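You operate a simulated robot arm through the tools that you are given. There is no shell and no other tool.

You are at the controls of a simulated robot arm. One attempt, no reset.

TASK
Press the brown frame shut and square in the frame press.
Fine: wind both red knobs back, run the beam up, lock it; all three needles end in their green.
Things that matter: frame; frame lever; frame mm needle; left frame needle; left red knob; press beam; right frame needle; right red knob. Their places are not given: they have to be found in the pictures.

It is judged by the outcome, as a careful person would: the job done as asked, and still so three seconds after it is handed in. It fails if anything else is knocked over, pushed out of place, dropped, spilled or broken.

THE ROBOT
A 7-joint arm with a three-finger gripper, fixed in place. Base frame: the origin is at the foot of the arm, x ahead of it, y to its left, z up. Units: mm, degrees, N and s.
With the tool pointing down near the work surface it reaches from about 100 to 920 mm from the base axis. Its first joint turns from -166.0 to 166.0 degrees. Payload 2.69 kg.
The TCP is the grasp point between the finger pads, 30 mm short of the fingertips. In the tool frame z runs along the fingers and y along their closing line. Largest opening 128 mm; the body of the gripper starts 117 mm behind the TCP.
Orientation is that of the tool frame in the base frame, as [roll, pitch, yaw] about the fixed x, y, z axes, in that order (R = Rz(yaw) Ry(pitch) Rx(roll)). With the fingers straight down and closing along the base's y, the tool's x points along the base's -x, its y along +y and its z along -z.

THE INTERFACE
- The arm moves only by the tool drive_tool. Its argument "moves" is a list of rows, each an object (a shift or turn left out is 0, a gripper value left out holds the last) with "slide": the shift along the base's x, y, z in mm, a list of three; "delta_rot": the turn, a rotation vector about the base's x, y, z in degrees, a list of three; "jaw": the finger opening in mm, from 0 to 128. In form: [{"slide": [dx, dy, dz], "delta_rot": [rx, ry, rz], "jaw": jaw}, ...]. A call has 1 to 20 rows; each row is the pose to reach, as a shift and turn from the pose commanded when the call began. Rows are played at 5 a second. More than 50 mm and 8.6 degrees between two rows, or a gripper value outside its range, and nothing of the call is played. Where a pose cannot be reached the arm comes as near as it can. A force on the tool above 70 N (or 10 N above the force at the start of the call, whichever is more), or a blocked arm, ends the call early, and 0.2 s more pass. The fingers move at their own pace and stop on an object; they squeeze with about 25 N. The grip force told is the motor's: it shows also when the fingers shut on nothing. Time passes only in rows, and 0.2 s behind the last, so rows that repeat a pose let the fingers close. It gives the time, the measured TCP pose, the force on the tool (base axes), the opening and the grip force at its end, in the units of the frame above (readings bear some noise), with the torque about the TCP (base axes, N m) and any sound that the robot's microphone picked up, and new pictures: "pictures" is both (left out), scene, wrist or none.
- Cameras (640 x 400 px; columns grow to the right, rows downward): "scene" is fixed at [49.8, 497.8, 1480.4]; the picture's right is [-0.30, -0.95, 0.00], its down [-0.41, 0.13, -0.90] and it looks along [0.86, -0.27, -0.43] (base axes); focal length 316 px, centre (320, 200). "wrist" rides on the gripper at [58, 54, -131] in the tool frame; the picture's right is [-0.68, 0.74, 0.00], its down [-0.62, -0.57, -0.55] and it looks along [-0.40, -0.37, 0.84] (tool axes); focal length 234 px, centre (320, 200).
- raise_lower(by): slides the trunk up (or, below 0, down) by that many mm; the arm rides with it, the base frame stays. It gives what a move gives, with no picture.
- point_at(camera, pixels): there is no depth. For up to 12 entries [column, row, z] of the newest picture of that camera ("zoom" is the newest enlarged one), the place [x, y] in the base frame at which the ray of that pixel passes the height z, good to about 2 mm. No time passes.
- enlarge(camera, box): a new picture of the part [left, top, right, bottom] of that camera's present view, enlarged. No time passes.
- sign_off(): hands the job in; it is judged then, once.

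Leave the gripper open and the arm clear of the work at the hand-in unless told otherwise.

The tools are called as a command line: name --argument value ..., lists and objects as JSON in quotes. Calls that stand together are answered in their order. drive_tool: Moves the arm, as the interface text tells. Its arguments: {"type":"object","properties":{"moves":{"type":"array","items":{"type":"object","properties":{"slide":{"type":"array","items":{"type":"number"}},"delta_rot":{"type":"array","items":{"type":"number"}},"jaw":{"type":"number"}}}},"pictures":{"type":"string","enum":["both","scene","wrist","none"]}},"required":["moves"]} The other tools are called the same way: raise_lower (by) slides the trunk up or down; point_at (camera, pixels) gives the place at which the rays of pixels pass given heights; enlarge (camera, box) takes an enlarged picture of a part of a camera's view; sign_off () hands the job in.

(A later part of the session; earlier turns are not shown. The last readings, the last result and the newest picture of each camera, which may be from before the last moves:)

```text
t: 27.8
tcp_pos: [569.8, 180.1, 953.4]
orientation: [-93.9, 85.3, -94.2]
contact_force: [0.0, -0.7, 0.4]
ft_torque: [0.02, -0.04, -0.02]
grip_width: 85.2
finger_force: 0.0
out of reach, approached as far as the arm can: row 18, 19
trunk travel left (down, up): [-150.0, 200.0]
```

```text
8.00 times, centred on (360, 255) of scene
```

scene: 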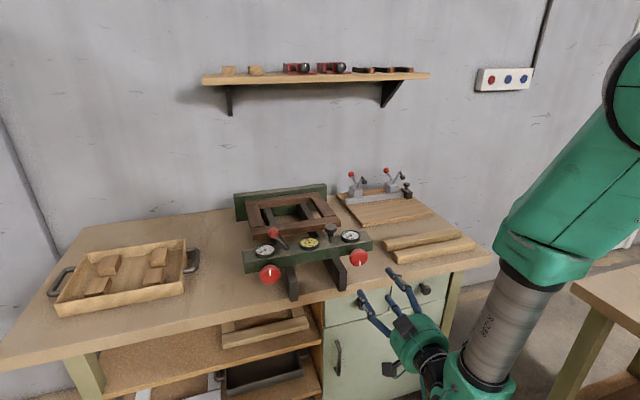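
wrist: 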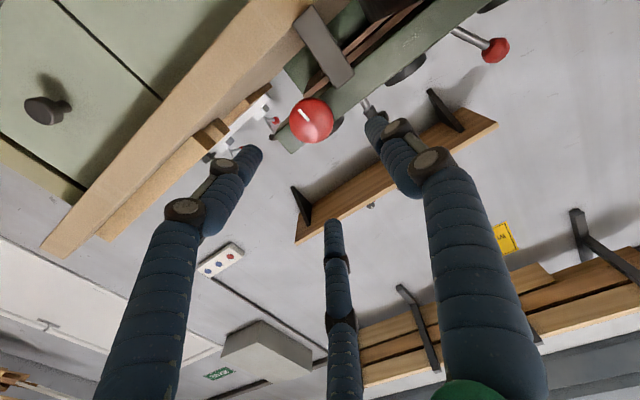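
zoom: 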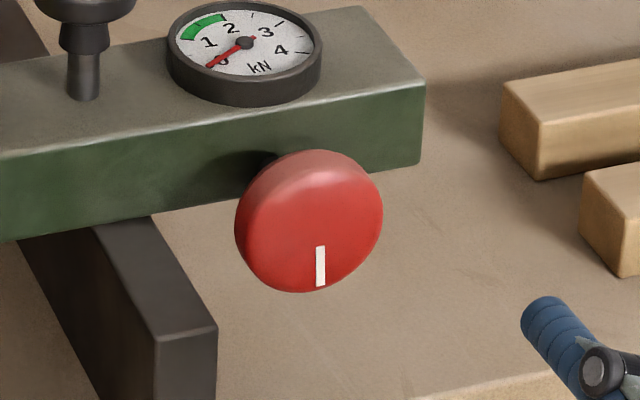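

The arm ran into its roll limit for the last 7.5–15° here (pose slightly off). I turn back by 22.5° so that the arm is within reach, then check the pose.

drive_tool --moves '[{"delta_rot": [-7.5, 0, 0]}, {"delta_rot": [-15, 0, 0]}, {"delta_rot": [-22.5, 0, 0]}, {"delta_rot": [-22.5, 0, 0]}]'

enlarge --camera "wrist" --box '[270, 80, 380, 170]'

```text
t: 28.8
tcp_pos: [569.0, 179.1, 955.0]
orientation: [-90.4, 62.8, -90.5]
contact_force: [0.4, 0.3, 0.1]
ft_torque: [-0.01, -0.03, 0.04]
grip_width: 85.0
finger_force: 0.1
trunk travel left (down, up): [-150.0, 200.0]
```

scene: 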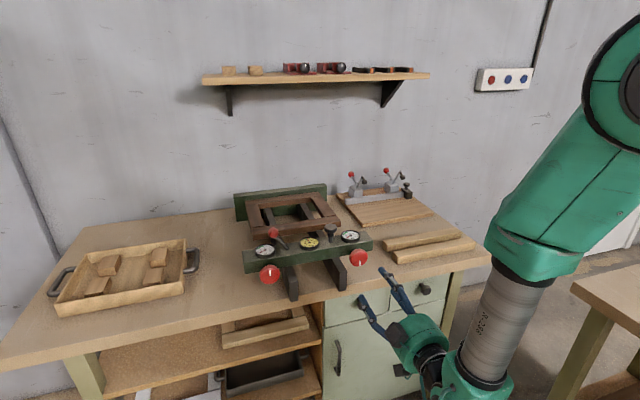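
wrist: 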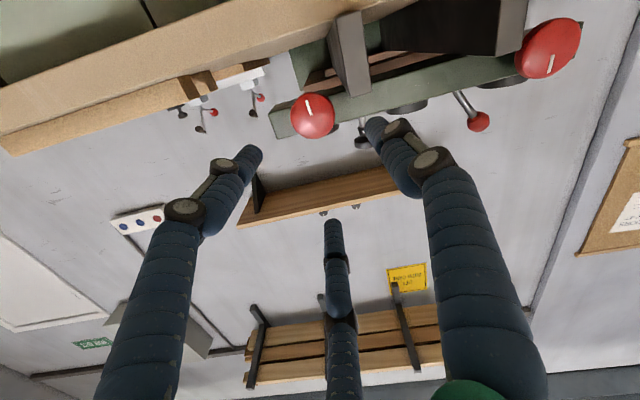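

```text
4.44 times, centred on (325, 125) of wrist
```

zoom: 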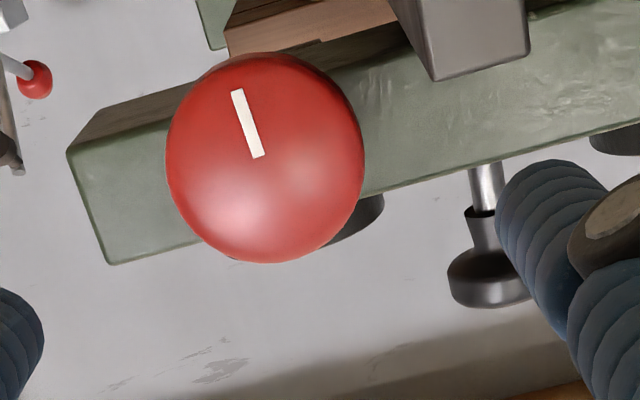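

The pose is good again: roll about −27° of my starting roll, at (569,179,955). The right knob centre shows at wrist (312.6,116). I query its ray and the scene ray (scene silhouette centre (358.6,257.7)).

point_at --camera "wrist" --pixels '[[312.6, 116, 938], [312.6, 116, 941], [312.6, 116, 944], [312.6, 116, 947]]'

point_at --camera "scene" --pixels '[[358.6, 257.7, 940], [358.6, 257.7, 942.5], [358.6, 257.7, 945]]'

```text
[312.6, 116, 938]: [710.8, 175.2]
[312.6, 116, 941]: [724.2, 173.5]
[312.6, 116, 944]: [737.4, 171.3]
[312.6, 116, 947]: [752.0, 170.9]
```

```text
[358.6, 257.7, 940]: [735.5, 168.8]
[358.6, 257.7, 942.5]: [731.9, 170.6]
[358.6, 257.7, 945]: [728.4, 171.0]
```

Axis of the right knob: y≈171.5, z≈942.5. With the present roll one finger would point right at the rail corner, so I roll on by −33° (to −60°), centre on the axis, and advance to x≈640.

drive_tool --moves '[{"slide": [0, -2, -4], "delta_rot": [-8, 0, 0], "jaw": 80}, {"slide": [0, -4, -8], "delta_rot": [-16, 0, 0], "jaw": 80}, {"slide": [0, -7.5, -12], "delta_rot": [-24, 0, 0], "jaw": 80}, {"slide": [10, -7.5, -12.5], "delta_rot": [-32, 0, 0], "jaw": 80}, {"slide": [45, -7.5, -12.5], "delta_rot": [-33, 0, 0], "jaw": 80}, {"slide": [75, -7.5, -12.5], "delta_rot": [-33, 0, 0], "jaw": 80}, {"slide": [75, -7.5, -12.5], "delta_rot": [-33, 0, 0], "jaw": 80}]'

enlarge --camera "wrist" --box '[260, 90, 380, 190]'

```text
t: 30.4
tcp_pos: [645.5, 170.8, 940.8]
orientation: [-90.0, 29.8, -90.3]
contact_force: [0.2, -0.2, -0.1]
ft_torque: [0.03, -0.03, 0.02]
grip_width: 79.6
finger_force: 0.0
trunk travel left (down, up): [-150.0, 200.0]
```

scene: 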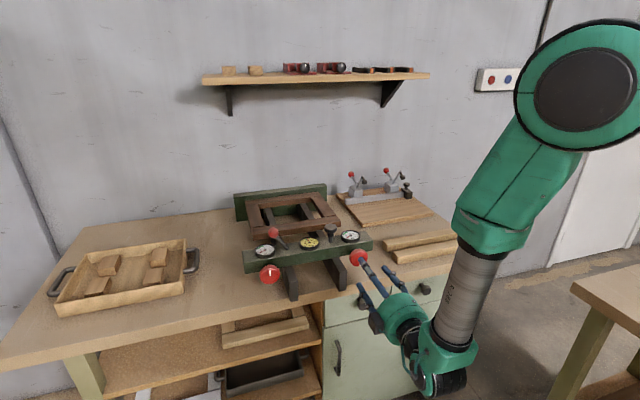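
wrist: 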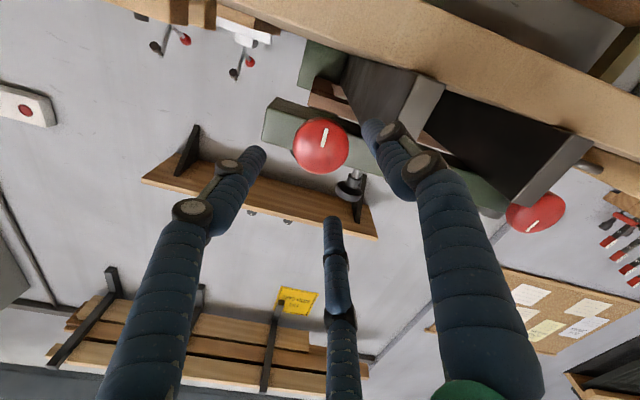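

```text
4.00 times, centred on (320, 140) of wrist
```

zoom: 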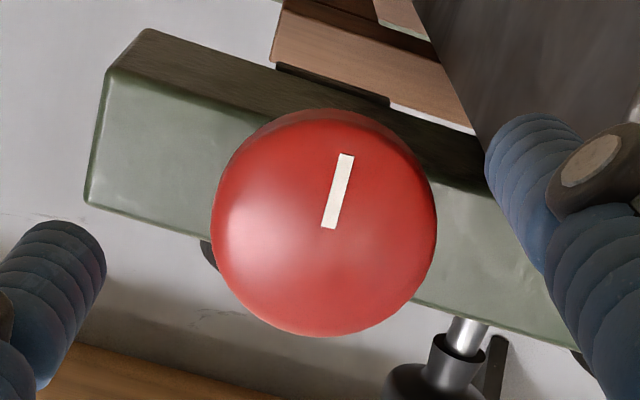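

The knob centre sits at wrist (321,145.5), where an on-axis knob should be. I advance 77 mm to TCP x≈722 and then close.

drive_tool --moves '[{"slide": [30, 0, 0.5], "jaw": 80}, {"slide": [60, 0, 1], "jaw": 80}, {"slide": [77, 0, 1], "jaw": 80}, {"slide": [77, 0, 1], "jaw": 80}, {"slide": [77, 0, 1], "jaw": 45}, {"slide": [77, 0, 1], "jaw": 40}, {"slide": [77, 0, 1], "jaw": 40}]'

```text
t: 32.0
tcp_pos: [720.0, 172.0, 943.5]
orientation: [-89.9, 29.8, -90.2]
contact_force: [0.7, 19.1, -0.1]
ft_torque: [0.0, 0.08, 0.78]
grip_width: 52.9
finger_force: 44.9
trunk travel left (down, up): [-150.0, 200.0]
```

scene: 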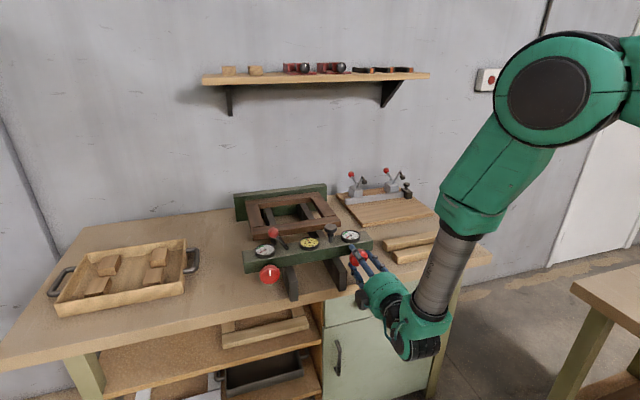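
wrist: 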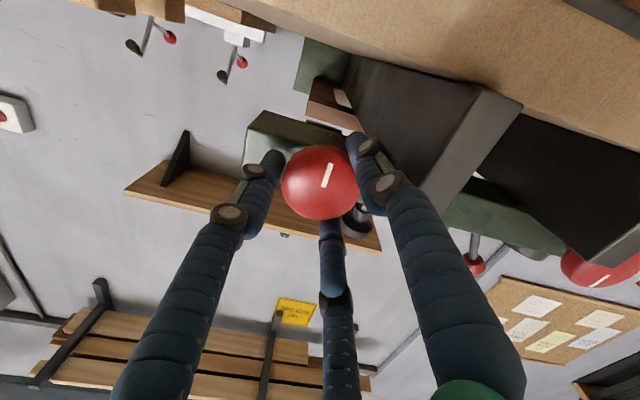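

Gripped (52.9 mm), with 19 N sideways, so I shift y by +1 mm while turning anticlockwise 150°.

drive_tool --moves '[{"slide": [0, 1, 0], "delta_rot": [-7.5, 0, 0]}, {"slide": [0, 1, 0], "delta_rot": [-15, 0, 0]}, {"slide": [0, 1, 0], "delta_rot": [-22.5, 0, 0]}, {"slide": [0, 1, 0], "delta_rot": [-30, 0, 0]}, {"slide": [0, 1, 0], "delta_rot": [-37.5, 0, 0]}, {"slide": [0, 1, 0], "delta_rot": [-45, 0, 0]}, {"slide": [0, 1, 0], "delta_rot": [-52.5, 0, 0]}, {"slide": [0, 1, 0], "delta_rot": [-60, 0, 0]}, {"slide": [0, 1, 0], "delta_rot": [-67.5, 0, 0]}, {"slide": [0, 1, 0], "delta_rot": [-75, 0, 0]}, {"slide": [0, 1, 0], "delta_rot": [-82.5, 0, 0]}, {"slide": [0, 1, 0], "delta_rot": [-90, 0, 0]}, {"slide": [0, 1, 0], "delta_rot": [-97.5, 0, 0]}, {"slide": [0, 1, 0], "delta_rot": [-105, 0, 0]}, {"slide": [0, 1, 0], "delta_rot": [-112.5, 0, 0]}, {"slide": [0, 1, 0], "delta_rot": [-120, 0, 0]}, {"slide": [0, 1, 0], "delta_rot": [-127.5, 0, 0]}, {"slide": [0, 1, 0], "delta_rot": [-135, 0, 0]}, {"slide": [0, 1, 0], "delta_rot": [-142.5, 0, 0]}, {"slide": [0, 1, 0], "delta_rot": [-150, 0, 0]}]'

enlarge --camera "scene" --box '[310, 225, 390, 275]'

```text
t: 36.2
tcp_pos: [720.8, 173.3, 943.2]
orientation: [89.8, -59.8, 90.5]
contact_force: [1.7, -4.4, 5.3]
ft_torque: [0.03, -0.04, -0.71]
grip_width: 52.2
finger_force: 45.3
trunk travel left (down, up): [-150.0, 200.0]
```

scene: 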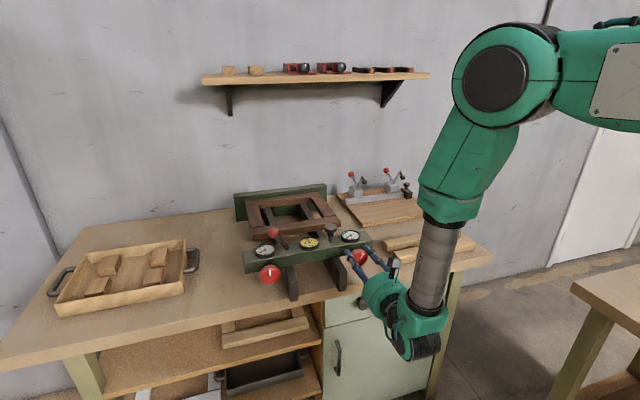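
wrist: 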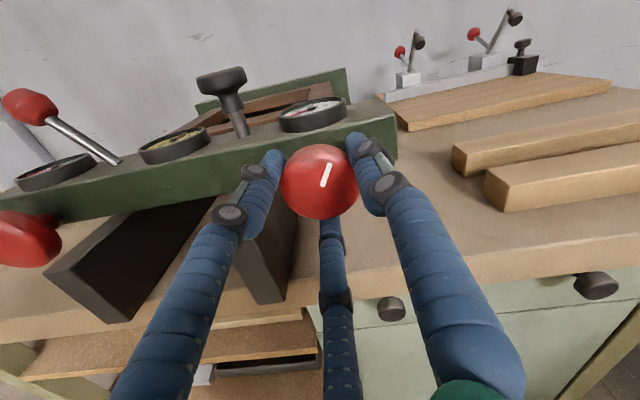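

```text
8.00 times, centred on (350, 250) of scene
```

zoom: 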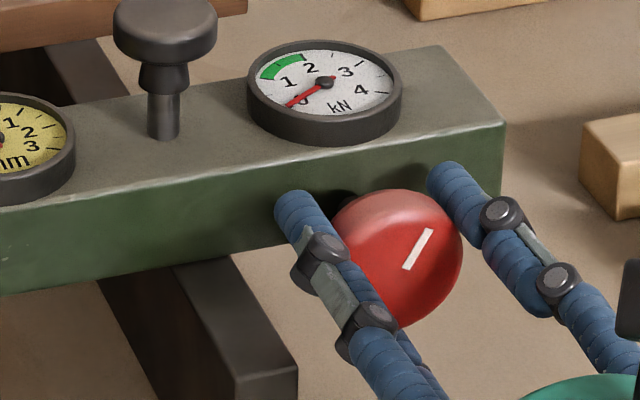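

Mark now at about 1 o'clock, no stop yet (torque about x near 0). I turn another 60°.

drive_tool --moves '[{"delta_rot": [-7.5, 0, 0]}, {"delta_rot": [-15, 0, 0]}, {"delta_rot": [-22.5, 0, 0]}, {"delta_rot": [-30, 0, 0]}, {"delta_rot": [-37.5, 0, 0]}, {"delta_rot": [-45, 0, 0]}, {"delta_rot": [-52.5, 0, 0]}, {"delta_rot": [-60, 0, 0]}, {"delta_rot": [-60, 0, 0]}]'

enlarge --camera "scene" --box '[310, 225, 390, 275]'

```text
t: 38.2
tcp_pos: [720.8, 172.4, 942.6]
orientation: [90.2, 0.3, 90.3]
contact_force: [-1.2, -8.6, 3.8]
ft_torque: [0.61, -0.01, -0.15]
grip_width: 52.3
finger_force: 45.3
trunk travel left (down, up): [-150.0, 200.0]
```

scene: 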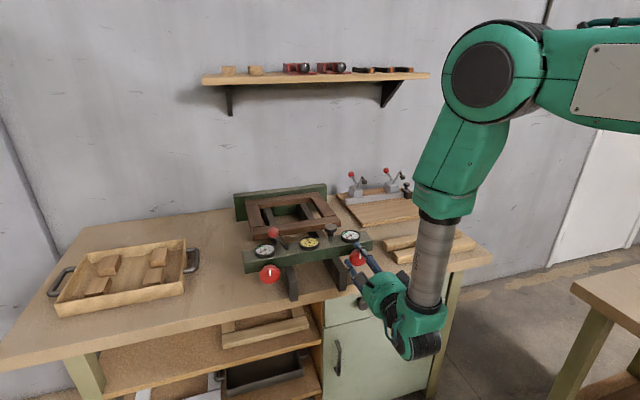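
wrist: 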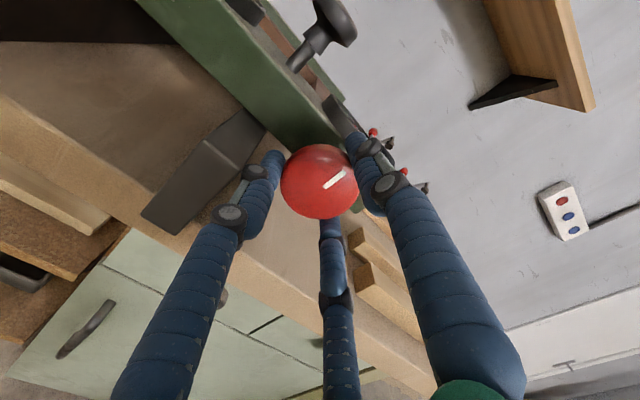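

```text
8.00 times, centred on (350, 250) of scene
```

zoom: 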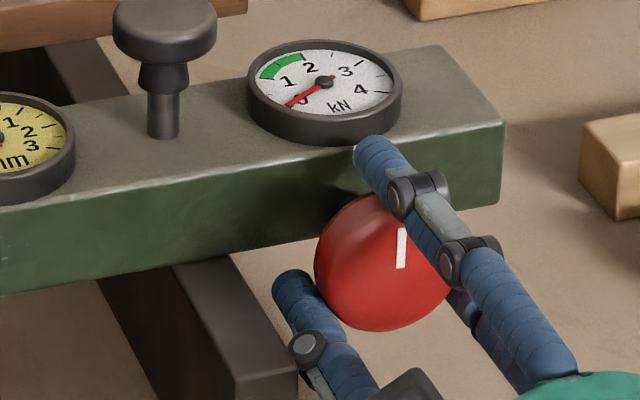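

Right knob is also on its back stop: mark at 12 o'clock, torque 0.61 N·m. I release and back out along −x.

drive_tool --moves '[{"jaw": 85}, {"jaw": 85}, {"slide": [-30, 0, 0], "jaw": 85}, {"slide": [-70, 0, 0], "jaw": 85}, {"slide": [-110, 0, 0], "jaw": 85}, {"slide": [-110, 30, 5], "jaw": 60}, {"slide": [-110, 70, 8], "jaw": 20}, {"slide": [-110, 100, 8], "jaw": 0}, {"slide": [-110, 126, 8], "jaw": 0}, {"slide": [-110, 126, 8], "jaw": 0}]'

enlarge --camera "scene" --box '[230, 210, 390, 310]'

enlarge --camera "wrist" --box '[240, 60, 440, 200]'

```text
t: 40.4
tcp_pos: [611.9, 300.0, 949.8]
orientation: [90.2, 0.0, 90.3]
contact_force: [0.7, 0.4, -0.4]
ft_torque: [0.0, -0.01, 0.01]
grip_width: 2.2
finger_force: 24.6
trunk travel left (down, up): [-150.0, 200.0]
```

scene: 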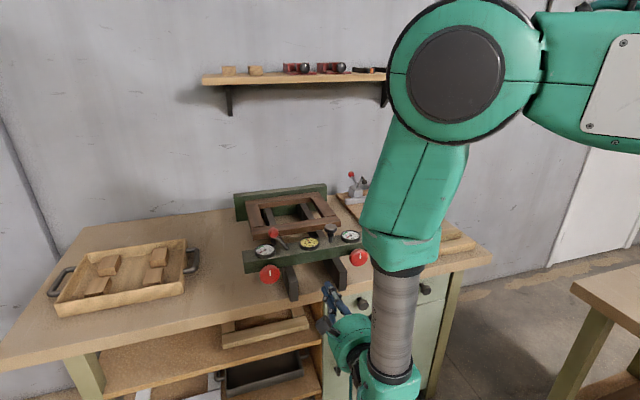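
wrist: 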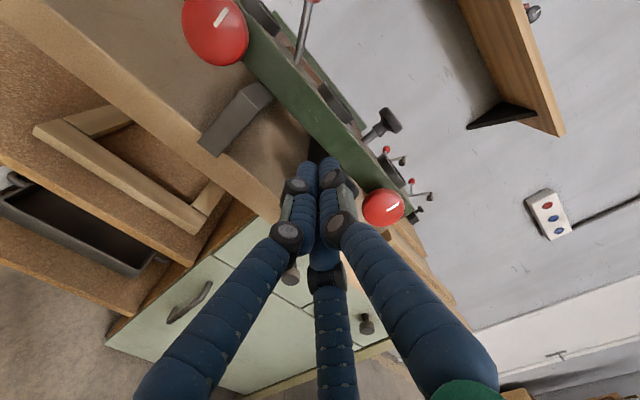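

```text
4.00 times, centred on (310, 260) of scene
```

zoom: 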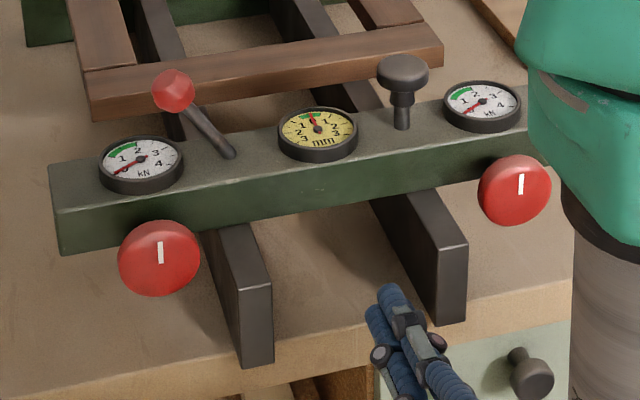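

```text
2.86 times, centred on (340, 130) of wrist
```

zoom: 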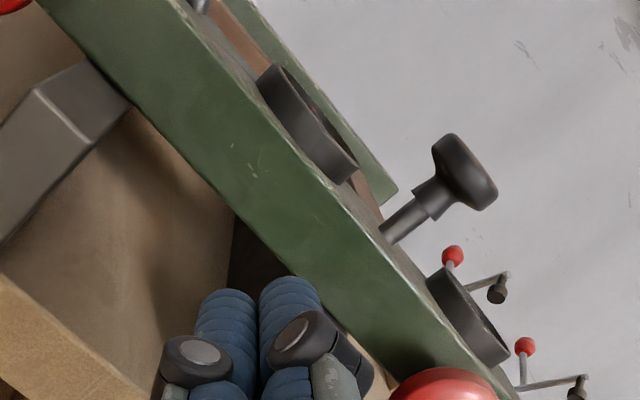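

Both knob marks at 12 o'clock, fingers closed, aimed at the beam's middle (y≈300, z≈950) between the rails. I advance to just before the beam's front face (fingertips ≈ x 758).

drive_tool --moves '[{"slide": [40, -2, 0], "jaw": 0}, {"slide": [80, -2, 0], "jaw": 0}, {"slide": [110, -2, 0], "jaw": 0}, {"slide": [116, -2, 0], "jaw": 0}, {"slide": [116, -2, 0], "jaw": 0}]'

enlarge --camera "scene" --box '[230, 180, 390, 280]'

```text
t: 41.6
tcp_pos: [727.4, 296.8, 950.4]
orientation: [90.2, 0.2, 90.3]
contact_force: [0.2, 0.0, 0.5]
ft_torque: [-0.02, -0.01, 0.02]
grip_width: 2.2
finger_force: 24.5
trunk travel left (down, up): [-150.0, 200.0]
```

scene: 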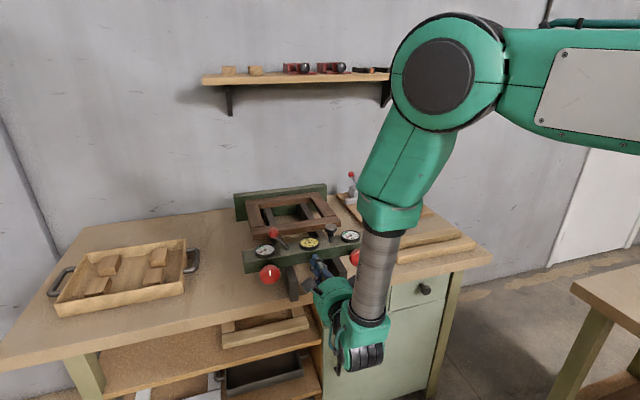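
wrist: 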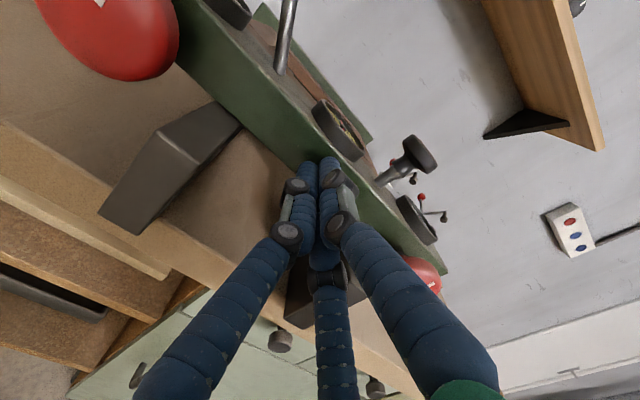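

```text
4.00 times, centred on (310, 230) of scene
```

zoom: 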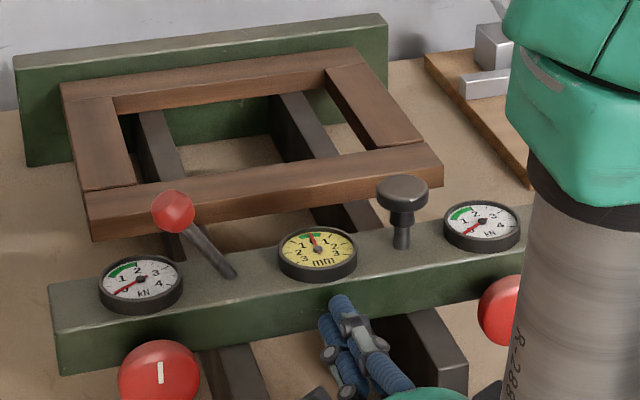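

Good view of dials, frame and beam. I push +x slowly, 4 mm per row, watching the force.

drive_tool --moves '[{"slide": [4, 0, 0], "jaw": 0}, {"slide": [8, 0, 0], "jaw": 0}, {"slide": [12, 0, 0], "jaw": 0}, {"slide": [16, 0, 0], "jaw": 0}, {"slide": [20, 0, 0], "jaw": 0}, {"slide": [24, 0, 0], "jaw": 0}]'

enlarge --camera "scene" --box '[230, 180, 390, 280]'

```text
t: 43.0
tcp_pos: [751.6, 296.4, 951.0]
orientation: [90.2, 0.0, 90.2]
contact_force: [-0.3, 0.7, -0.3]
ft_torque: [0.04, -0.04, 0.03]
grip_width: 1.9
finger_force: 31.2
trunk travel left (down, up): [-150.0, 200.0]
```

scene: 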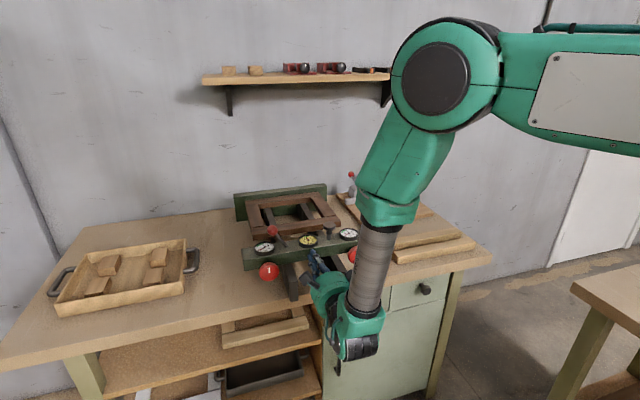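
wrist: 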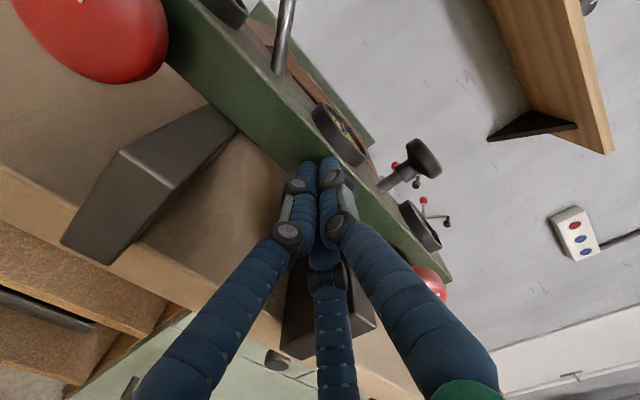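

```text
4.00 times, centred on (310, 230) of scene
```

zoom: 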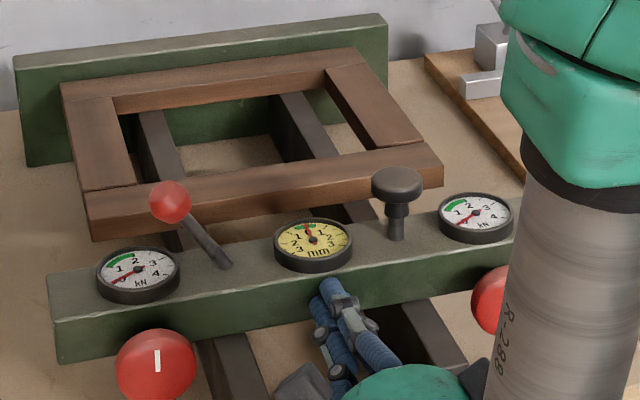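

The beam slid freely about 15 mm with practically no resisting force. I continue in 4 mm rows.

drive_tool --moves '[{"slide": [4, 0, 0], "jaw": 0}, {"slide": [8, 0, 0], "jaw": 0}, {"slide": [12, 0, 0], "jaw": 0}, {"slide": [16, 0, 0], "jaw": 0}]'

enlarge --camera "scene" --box '[230, 180, 390, 280]'

```text
t: 44.0
tcp_pos: [767.3, 296.1, 950.6]
orientation: [90.1, 0.1, 90.3]
contact_force: [0.6, 0.1, -0.8]
ft_torque: [-0.01, -0.01, 0.01]
grip_width: 2.1
finger_force: 31.2
trunk travel left (down, up): [-150.0, 200.0]
```

scene: 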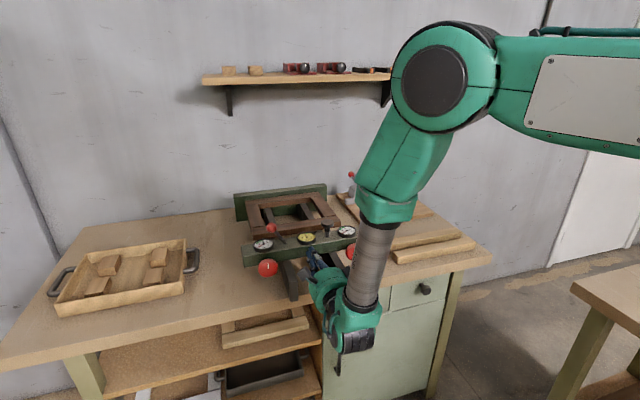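
wrist: 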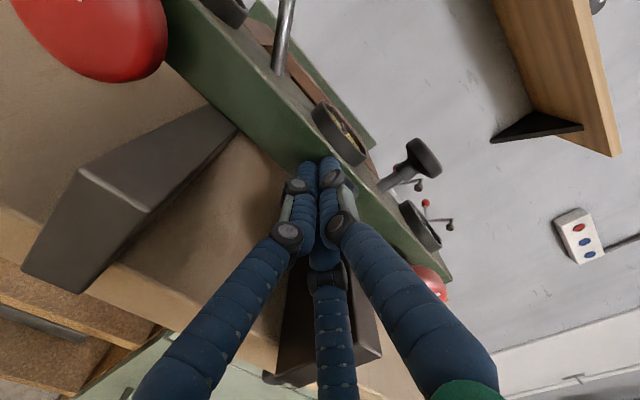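

```text
4.00 times, centred on (310, 230) of scene
```

zoom: 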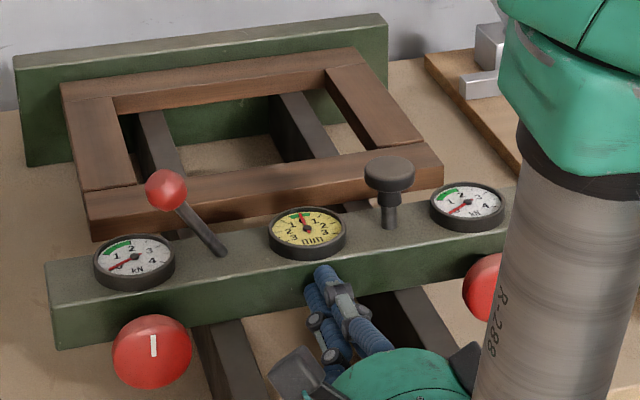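

Still free. The beam now is close to the frame's front bar. I go on at 3 mm per row.

drive_tool --moves '[{"slide": [3, 0, 0], "jaw": 0}, {"slide": [6, 0, 0], "jaw": 0}, {"slide": [9, 0, 0], "jaw": 0}, {"slide": [12, 0, 0], "jaw": 0}]'

enlarge --camera "scene" --box '[230, 180, 390, 280]'

```text
t: 45.0
tcp_pos: [780.4, 298.3, 950.3]
orientation: [90.2, 0.1, 90.3]
contact_force: [-0.4, -1.2, 0.6]
ft_torque: [0.0, -0.01, 0.0]
grip_width: 2.2
finger_force: 31.2
trunk travel left (down, up): [-150.0, 200.0]
```

scene: 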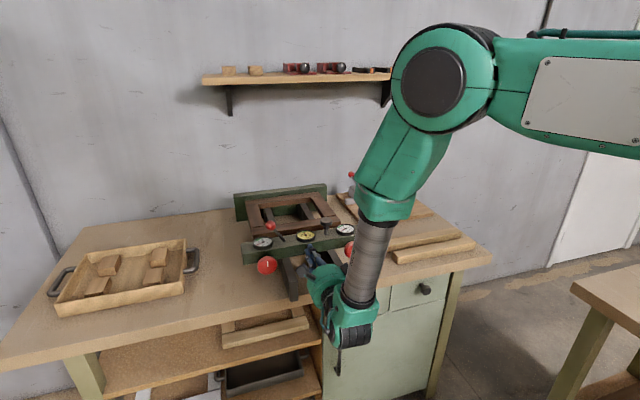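
wrist: 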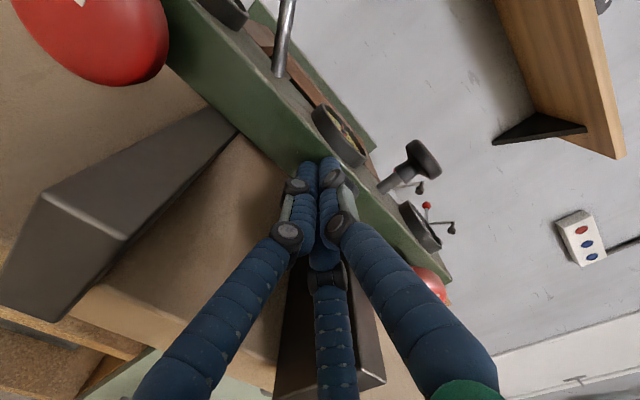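

```text
4.00 times, centred on (310, 230) of scene
```

zoom: 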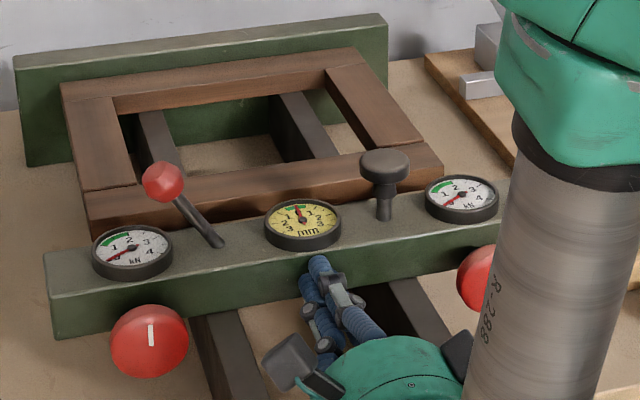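

No contact yet. Another 12 mm.

drive_tool --moves '[{"slide": [3, 0, 0], "jaw": 0}, {"slide": [6, 0, 0], "jaw": 0}, {"slide": [9, 0, 0], "jaw": 0}, {"slide": [12, 0, 0], "jaw": 0}]'

enlarge --camera "scene" --box '[230, 180, 390, 280]'

```text
t: 46.0
tcp_pos: [789.2, 296.7, 949.8]
orientation: [90.4, 0.2, 90.3]
contact_force: [-0.6, 0.1, 0.8]
ft_torque: [0.03, 0.01, 0.0]
grip_width: 2.1
finger_force: 31.4
trunk travel left (down, up): [-150.0, 200.0]
```

scene: 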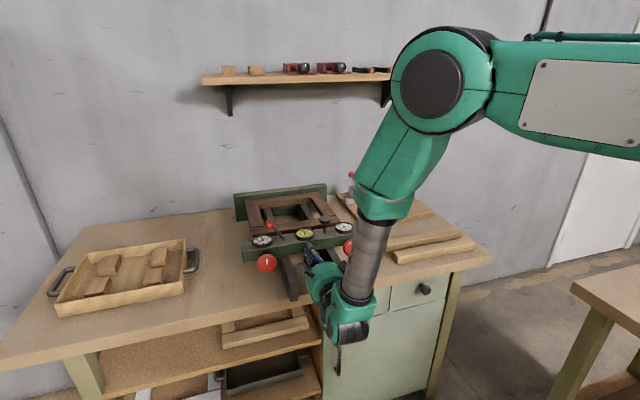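
wrist: 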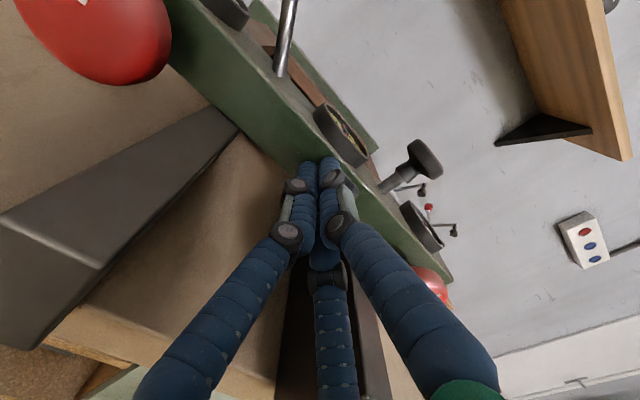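

```text
4.00 times, centred on (310, 230) of scene
```

zoom: 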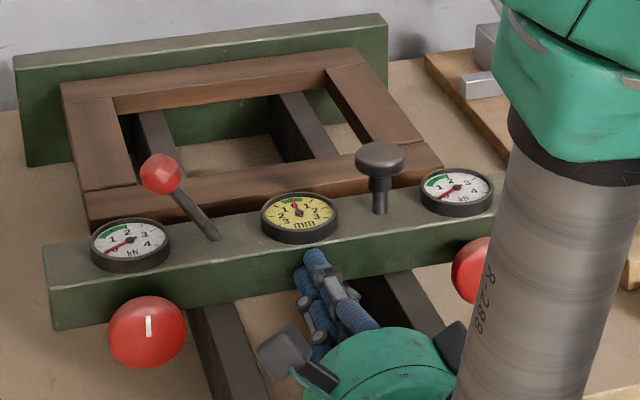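

Nearly there; the commanded position is ~792 and measured ~789, no steady force yet. Another 9 mm in 3 mm rows.

drive_tool --moves '[{"slide": [3, 0, 0], "jaw": 0}, {"slide": [6, 0, 0], "jaw": 0}, {"slide": [9, 0, 0], "jaw": 0}]'

enlarge --camera "scene" --box '[230, 180, 390, 280]'

```text
t: 46.8
tcp_pos: [800.2, 297.2, 950.6]
orientation: [90.2, 0.1, 90.3]
contact_force: [-0.7, 0.5, 0.5]
ft_torque: [-0.05, -0.01, -0.02]
grip_width: 2.0
finger_force: 31.4
trunk travel left (down, up): [-150.0, 200.0]
```

scene: 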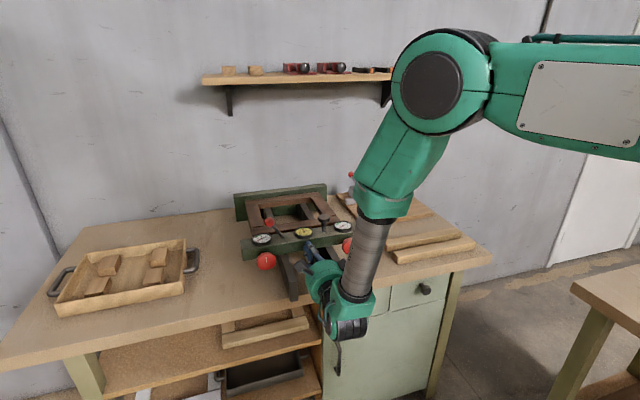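
wrist: 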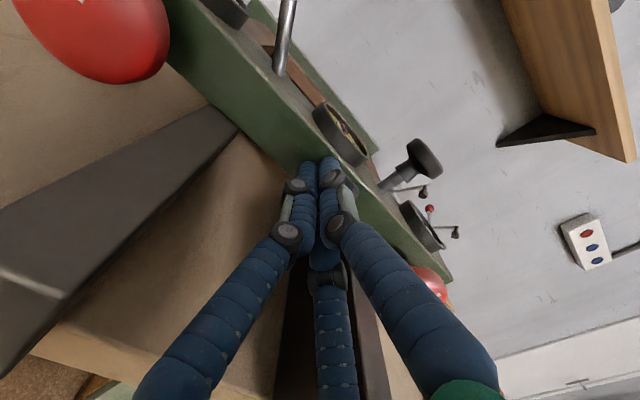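

```text
4.00 times, centred on (310, 230) of scene
```

zoom: 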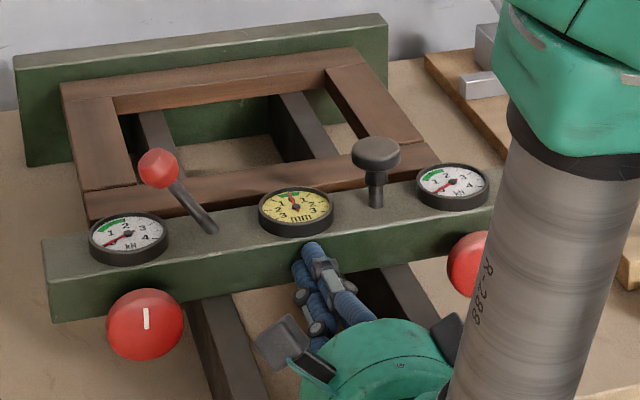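

Still free travel. I go on with 2 mm rows.

drive_tool --moves '[{"slide": [2, 0, 0], "jaw": 0}, {"slide": [4, 0, 0], "jaw": 0}, {"slide": [6, 0, 0], "jaw": 0}, {"slide": [8, 0, 0], "jaw": 0}, {"slide": [10, 0, 0], "jaw": 0}]'

enlarge --camera "scene" --box '[230, 180, 390, 280]'

```text
t: 48.0
tcp_pos: [811.2, 296.8, 949.6]
orientation: [90.3, 0.1, 90.3]
contact_force: [-1.9, 0.6, -1.0]
ft_torque: [-0.01, 0.0, 0.01]
grip_width: 2.1
finger_force: 31.3
trunk travel left (down, up): [-150.0, 200.0]
```

scene: 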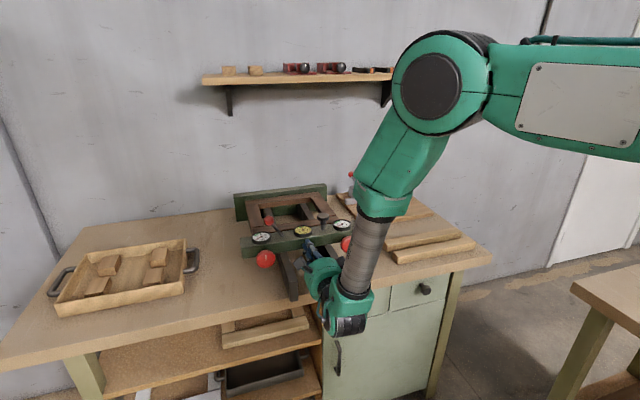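
wrist: 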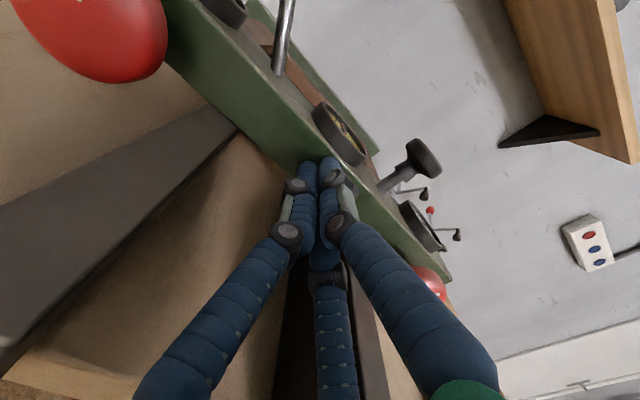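

```text
4.00 times, centred on (310, 230) of scene
```

zoom: 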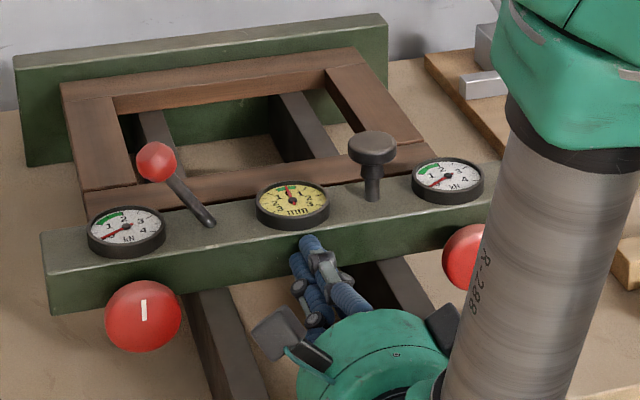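

A hint of force (−1.9 N). I continue in 1.5 mm rows.

drive_tool --moves '[{"slide": [1.5, 0, 0], "jaw": 0}, {"slide": [3, 0, 0], "jaw": 0}, {"slide": [4.5, 0, 0], "jaw": 0}, {"slide": [6, 0, 0], "jaw": 0}]'

enlarge --camera "scene" --box '[240, 200, 360, 275]'

```text
t: 49.0
tcp_pos: [816.4, 297.1, 951.8]
orientation: [90.4, 0.2, 90.2]
contact_force: [-1.1, -0.5, 0.0]
ft_torque: [0.01, -0.03, 0.0]
grip_width: 2.0
finger_force: 32.0
trunk travel left (down, up): [-150.0, 200.0]
```

scene: 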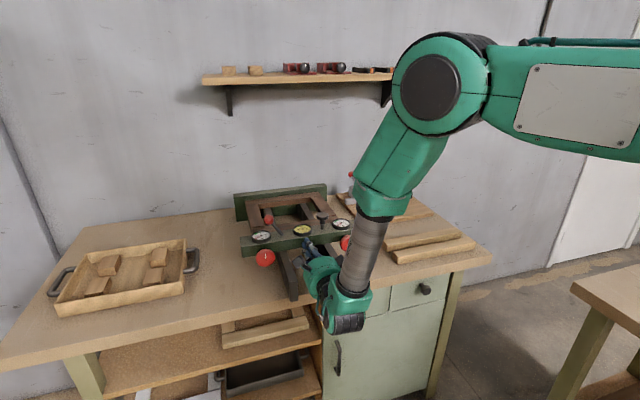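
wrist: 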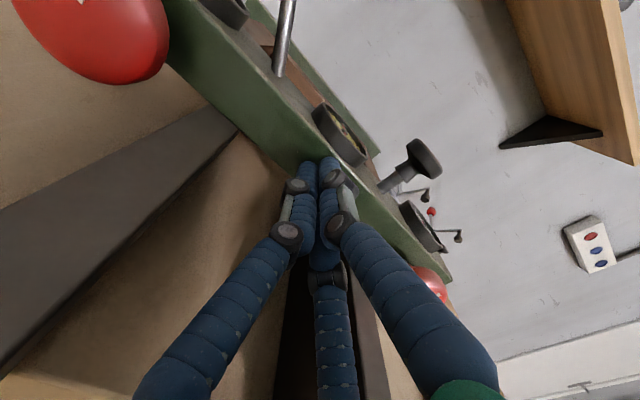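

```text
5.33 times, centred on (300, 238) of scene
```

zoom: 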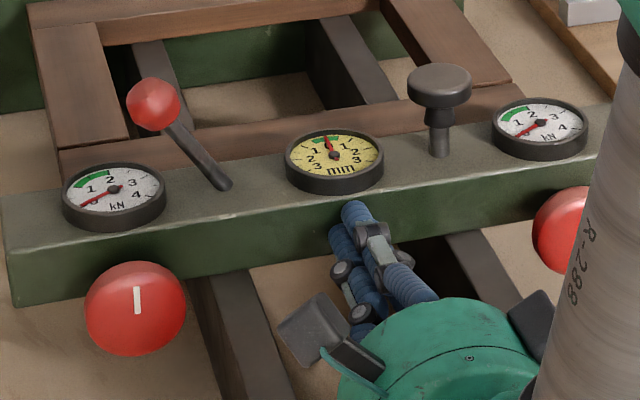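

Still moving freely. Another 8 mm in 2 mm rows.

drive_tool --moves '[{"slide": [2, 0, 0], "jaw": 0}, {"slide": [4, 0, 0], "jaw": 0}, {"slide": [6, 0, 0], "jaw": 0}, {"slide": [8, 0, 0], "jaw": 0}]'

enlarge --camera "scene" --box '[240, 200, 360, 275]'

```text
t: 50.0
tcp_pos: [825.1, 298.6, 951.1]
orientation: [90.2, 0.2, 90.3]
contact_force: [-1.2, 0.1, -1.2]
ft_torque: [0.02, -0.04, -0.02]
grip_width: 2.1
finger_force: 31.7
trunk travel left (down, up): [-150.0, 200.0]
```

scene: 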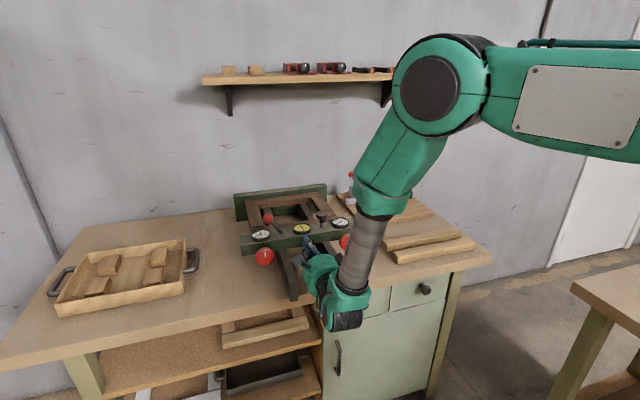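
wrist: 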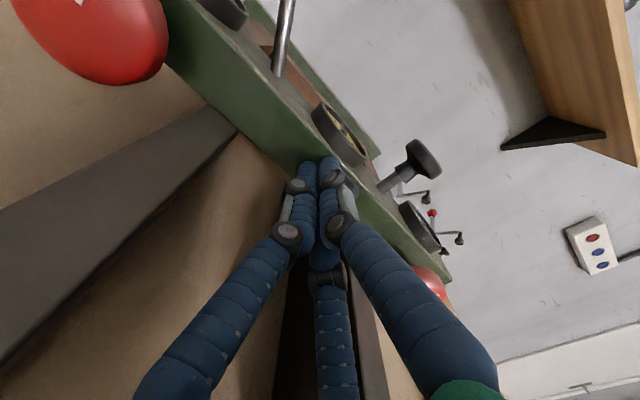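

```text
5.33 times, centred on (300, 238) of scene
```

zoom: 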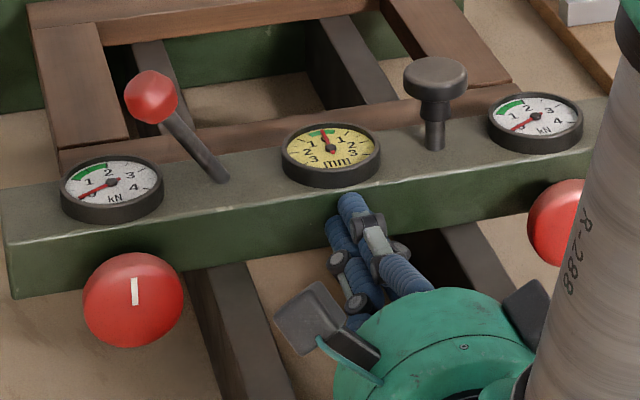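

By my estimate the frame's front face is at x≈940 and the beam's rear face at ≈905, so ~35 mm remain. I continue at 4 mm per row for 20 mm.

drive_tool --moves '[{"slide": [4, 0, 0], "jaw": 0}, {"slide": [8, 0, 0], "jaw": 0}, {"slide": [12, 0, 0], "jaw": 0}, {"slide": [16, 0, 0], "jaw": 0}, {"slide": [20, 0, 0], "jaw": 0}]'

enlarge --camera "scene" --box '[240, 190, 360, 265]'

```text
t: 51.2
tcp_pos: [841.3, 297.7, 950.4]
orientation: [90.2, 0.2, 90.4]
contact_force: [-56.8, -1.3, 11.4]
ft_torque: [0.55, -0.58, -0.47]
grip_width: 6.0
finger_force: 31.1
trunk travel left (down, up): [-150.0, 200.0]
```

scene: 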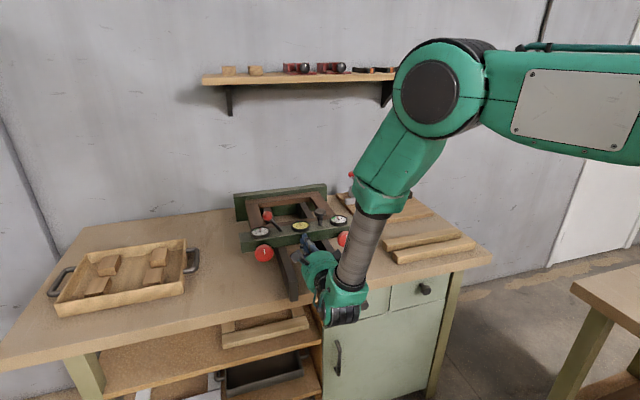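
wrist: 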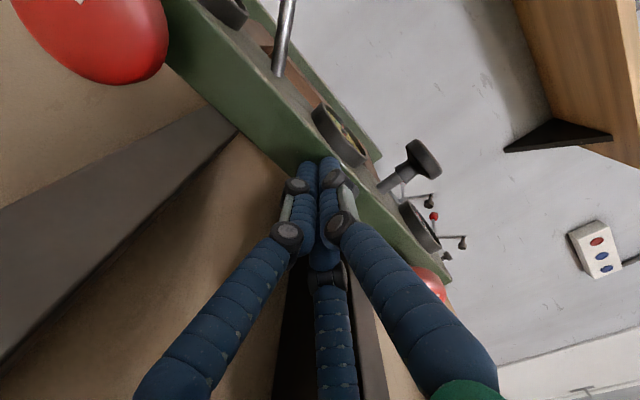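

```text
5.33 times, centred on (300, 228) of scene
```

zoom: 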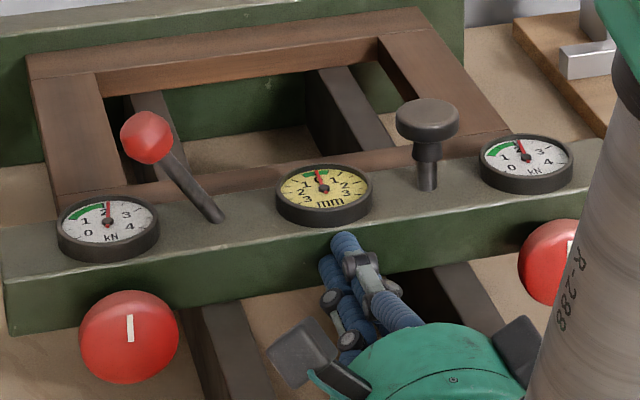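

Contact: −57 N on the tool, and the kN needles have jumped (left ≈2, right ≈1.7), mm ≈0. I look closely at the dials.

enlarge --camera "scene" --box '[245, 205, 325, 255]'

enlarge --camera "scene" --box '[290, 200, 370, 250]'

```text
8.00 times, centred on (285, 230) of scene
```

zoom: 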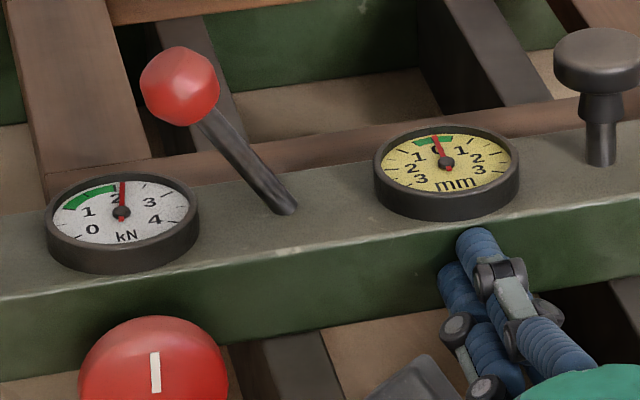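

```text
8.00 times, centred on (330, 225) of scene
```

zoom: 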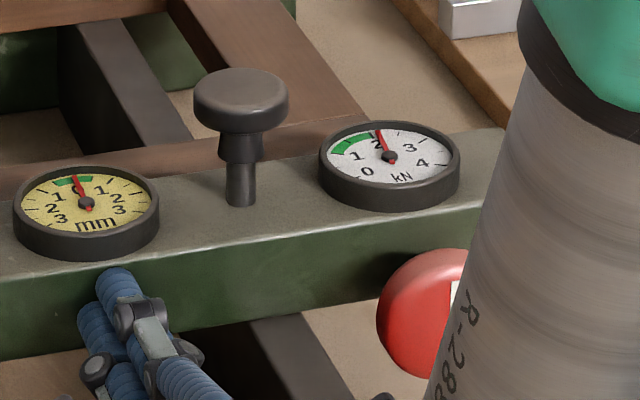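

Left ≈2.1, right ≈1.95, mm ≈−0.2: slightly above the green. I back off 4 mm to see whether the beam stays or springs back.

drive_tool --moves '[{"slide": [-2, 0, 0], "jaw": 0}, {"slide": [-4, 0, 0], "jaw": 0}]' --pictures "scene"

enlarge --camera "scene" --box '[245, 205, 325, 255]'

enlarge --camera "scene" --box '[290, 200, 370, 250]'

```text
t: 51.8
tcp_pos: [839.7, 298.2, 951.2]
orientation: [90.1, 0.2, 90.3]
contact_force: [-20.4, -3.8, -0.2]
ft_torque: [-0.19, -0.12, -0.27]
grip_width: 6.1
finger_force: 31.7
trunk travel left (down, up): [-150.0, 200.0]
```

scene: 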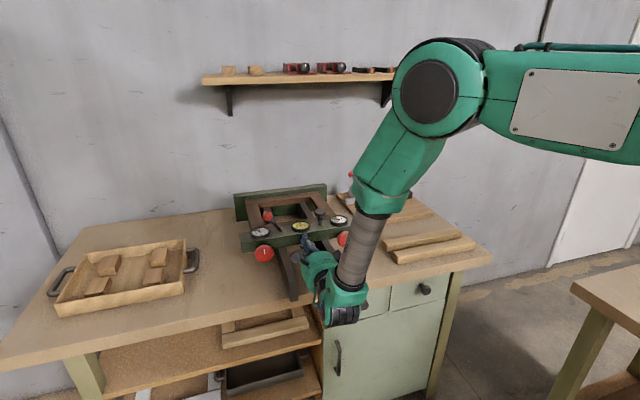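

```text
8.00 times, centred on (285, 230) of scene
```

zoom: 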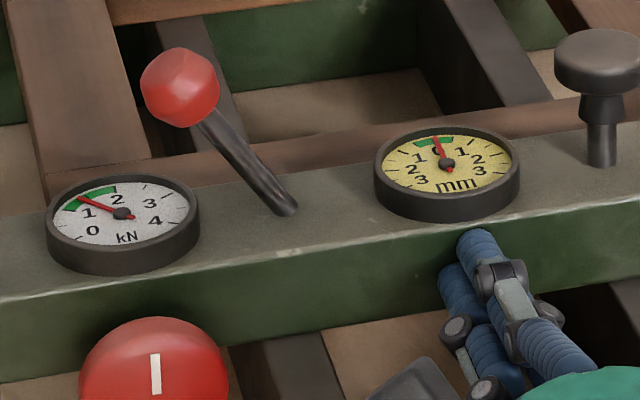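

```text
8.00 times, centred on (330, 225) of scene
```

zoom: 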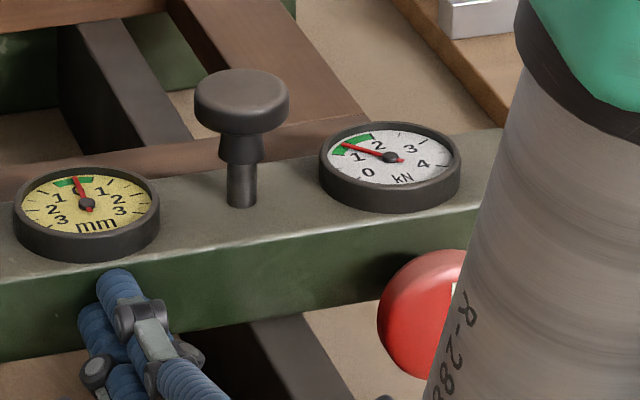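

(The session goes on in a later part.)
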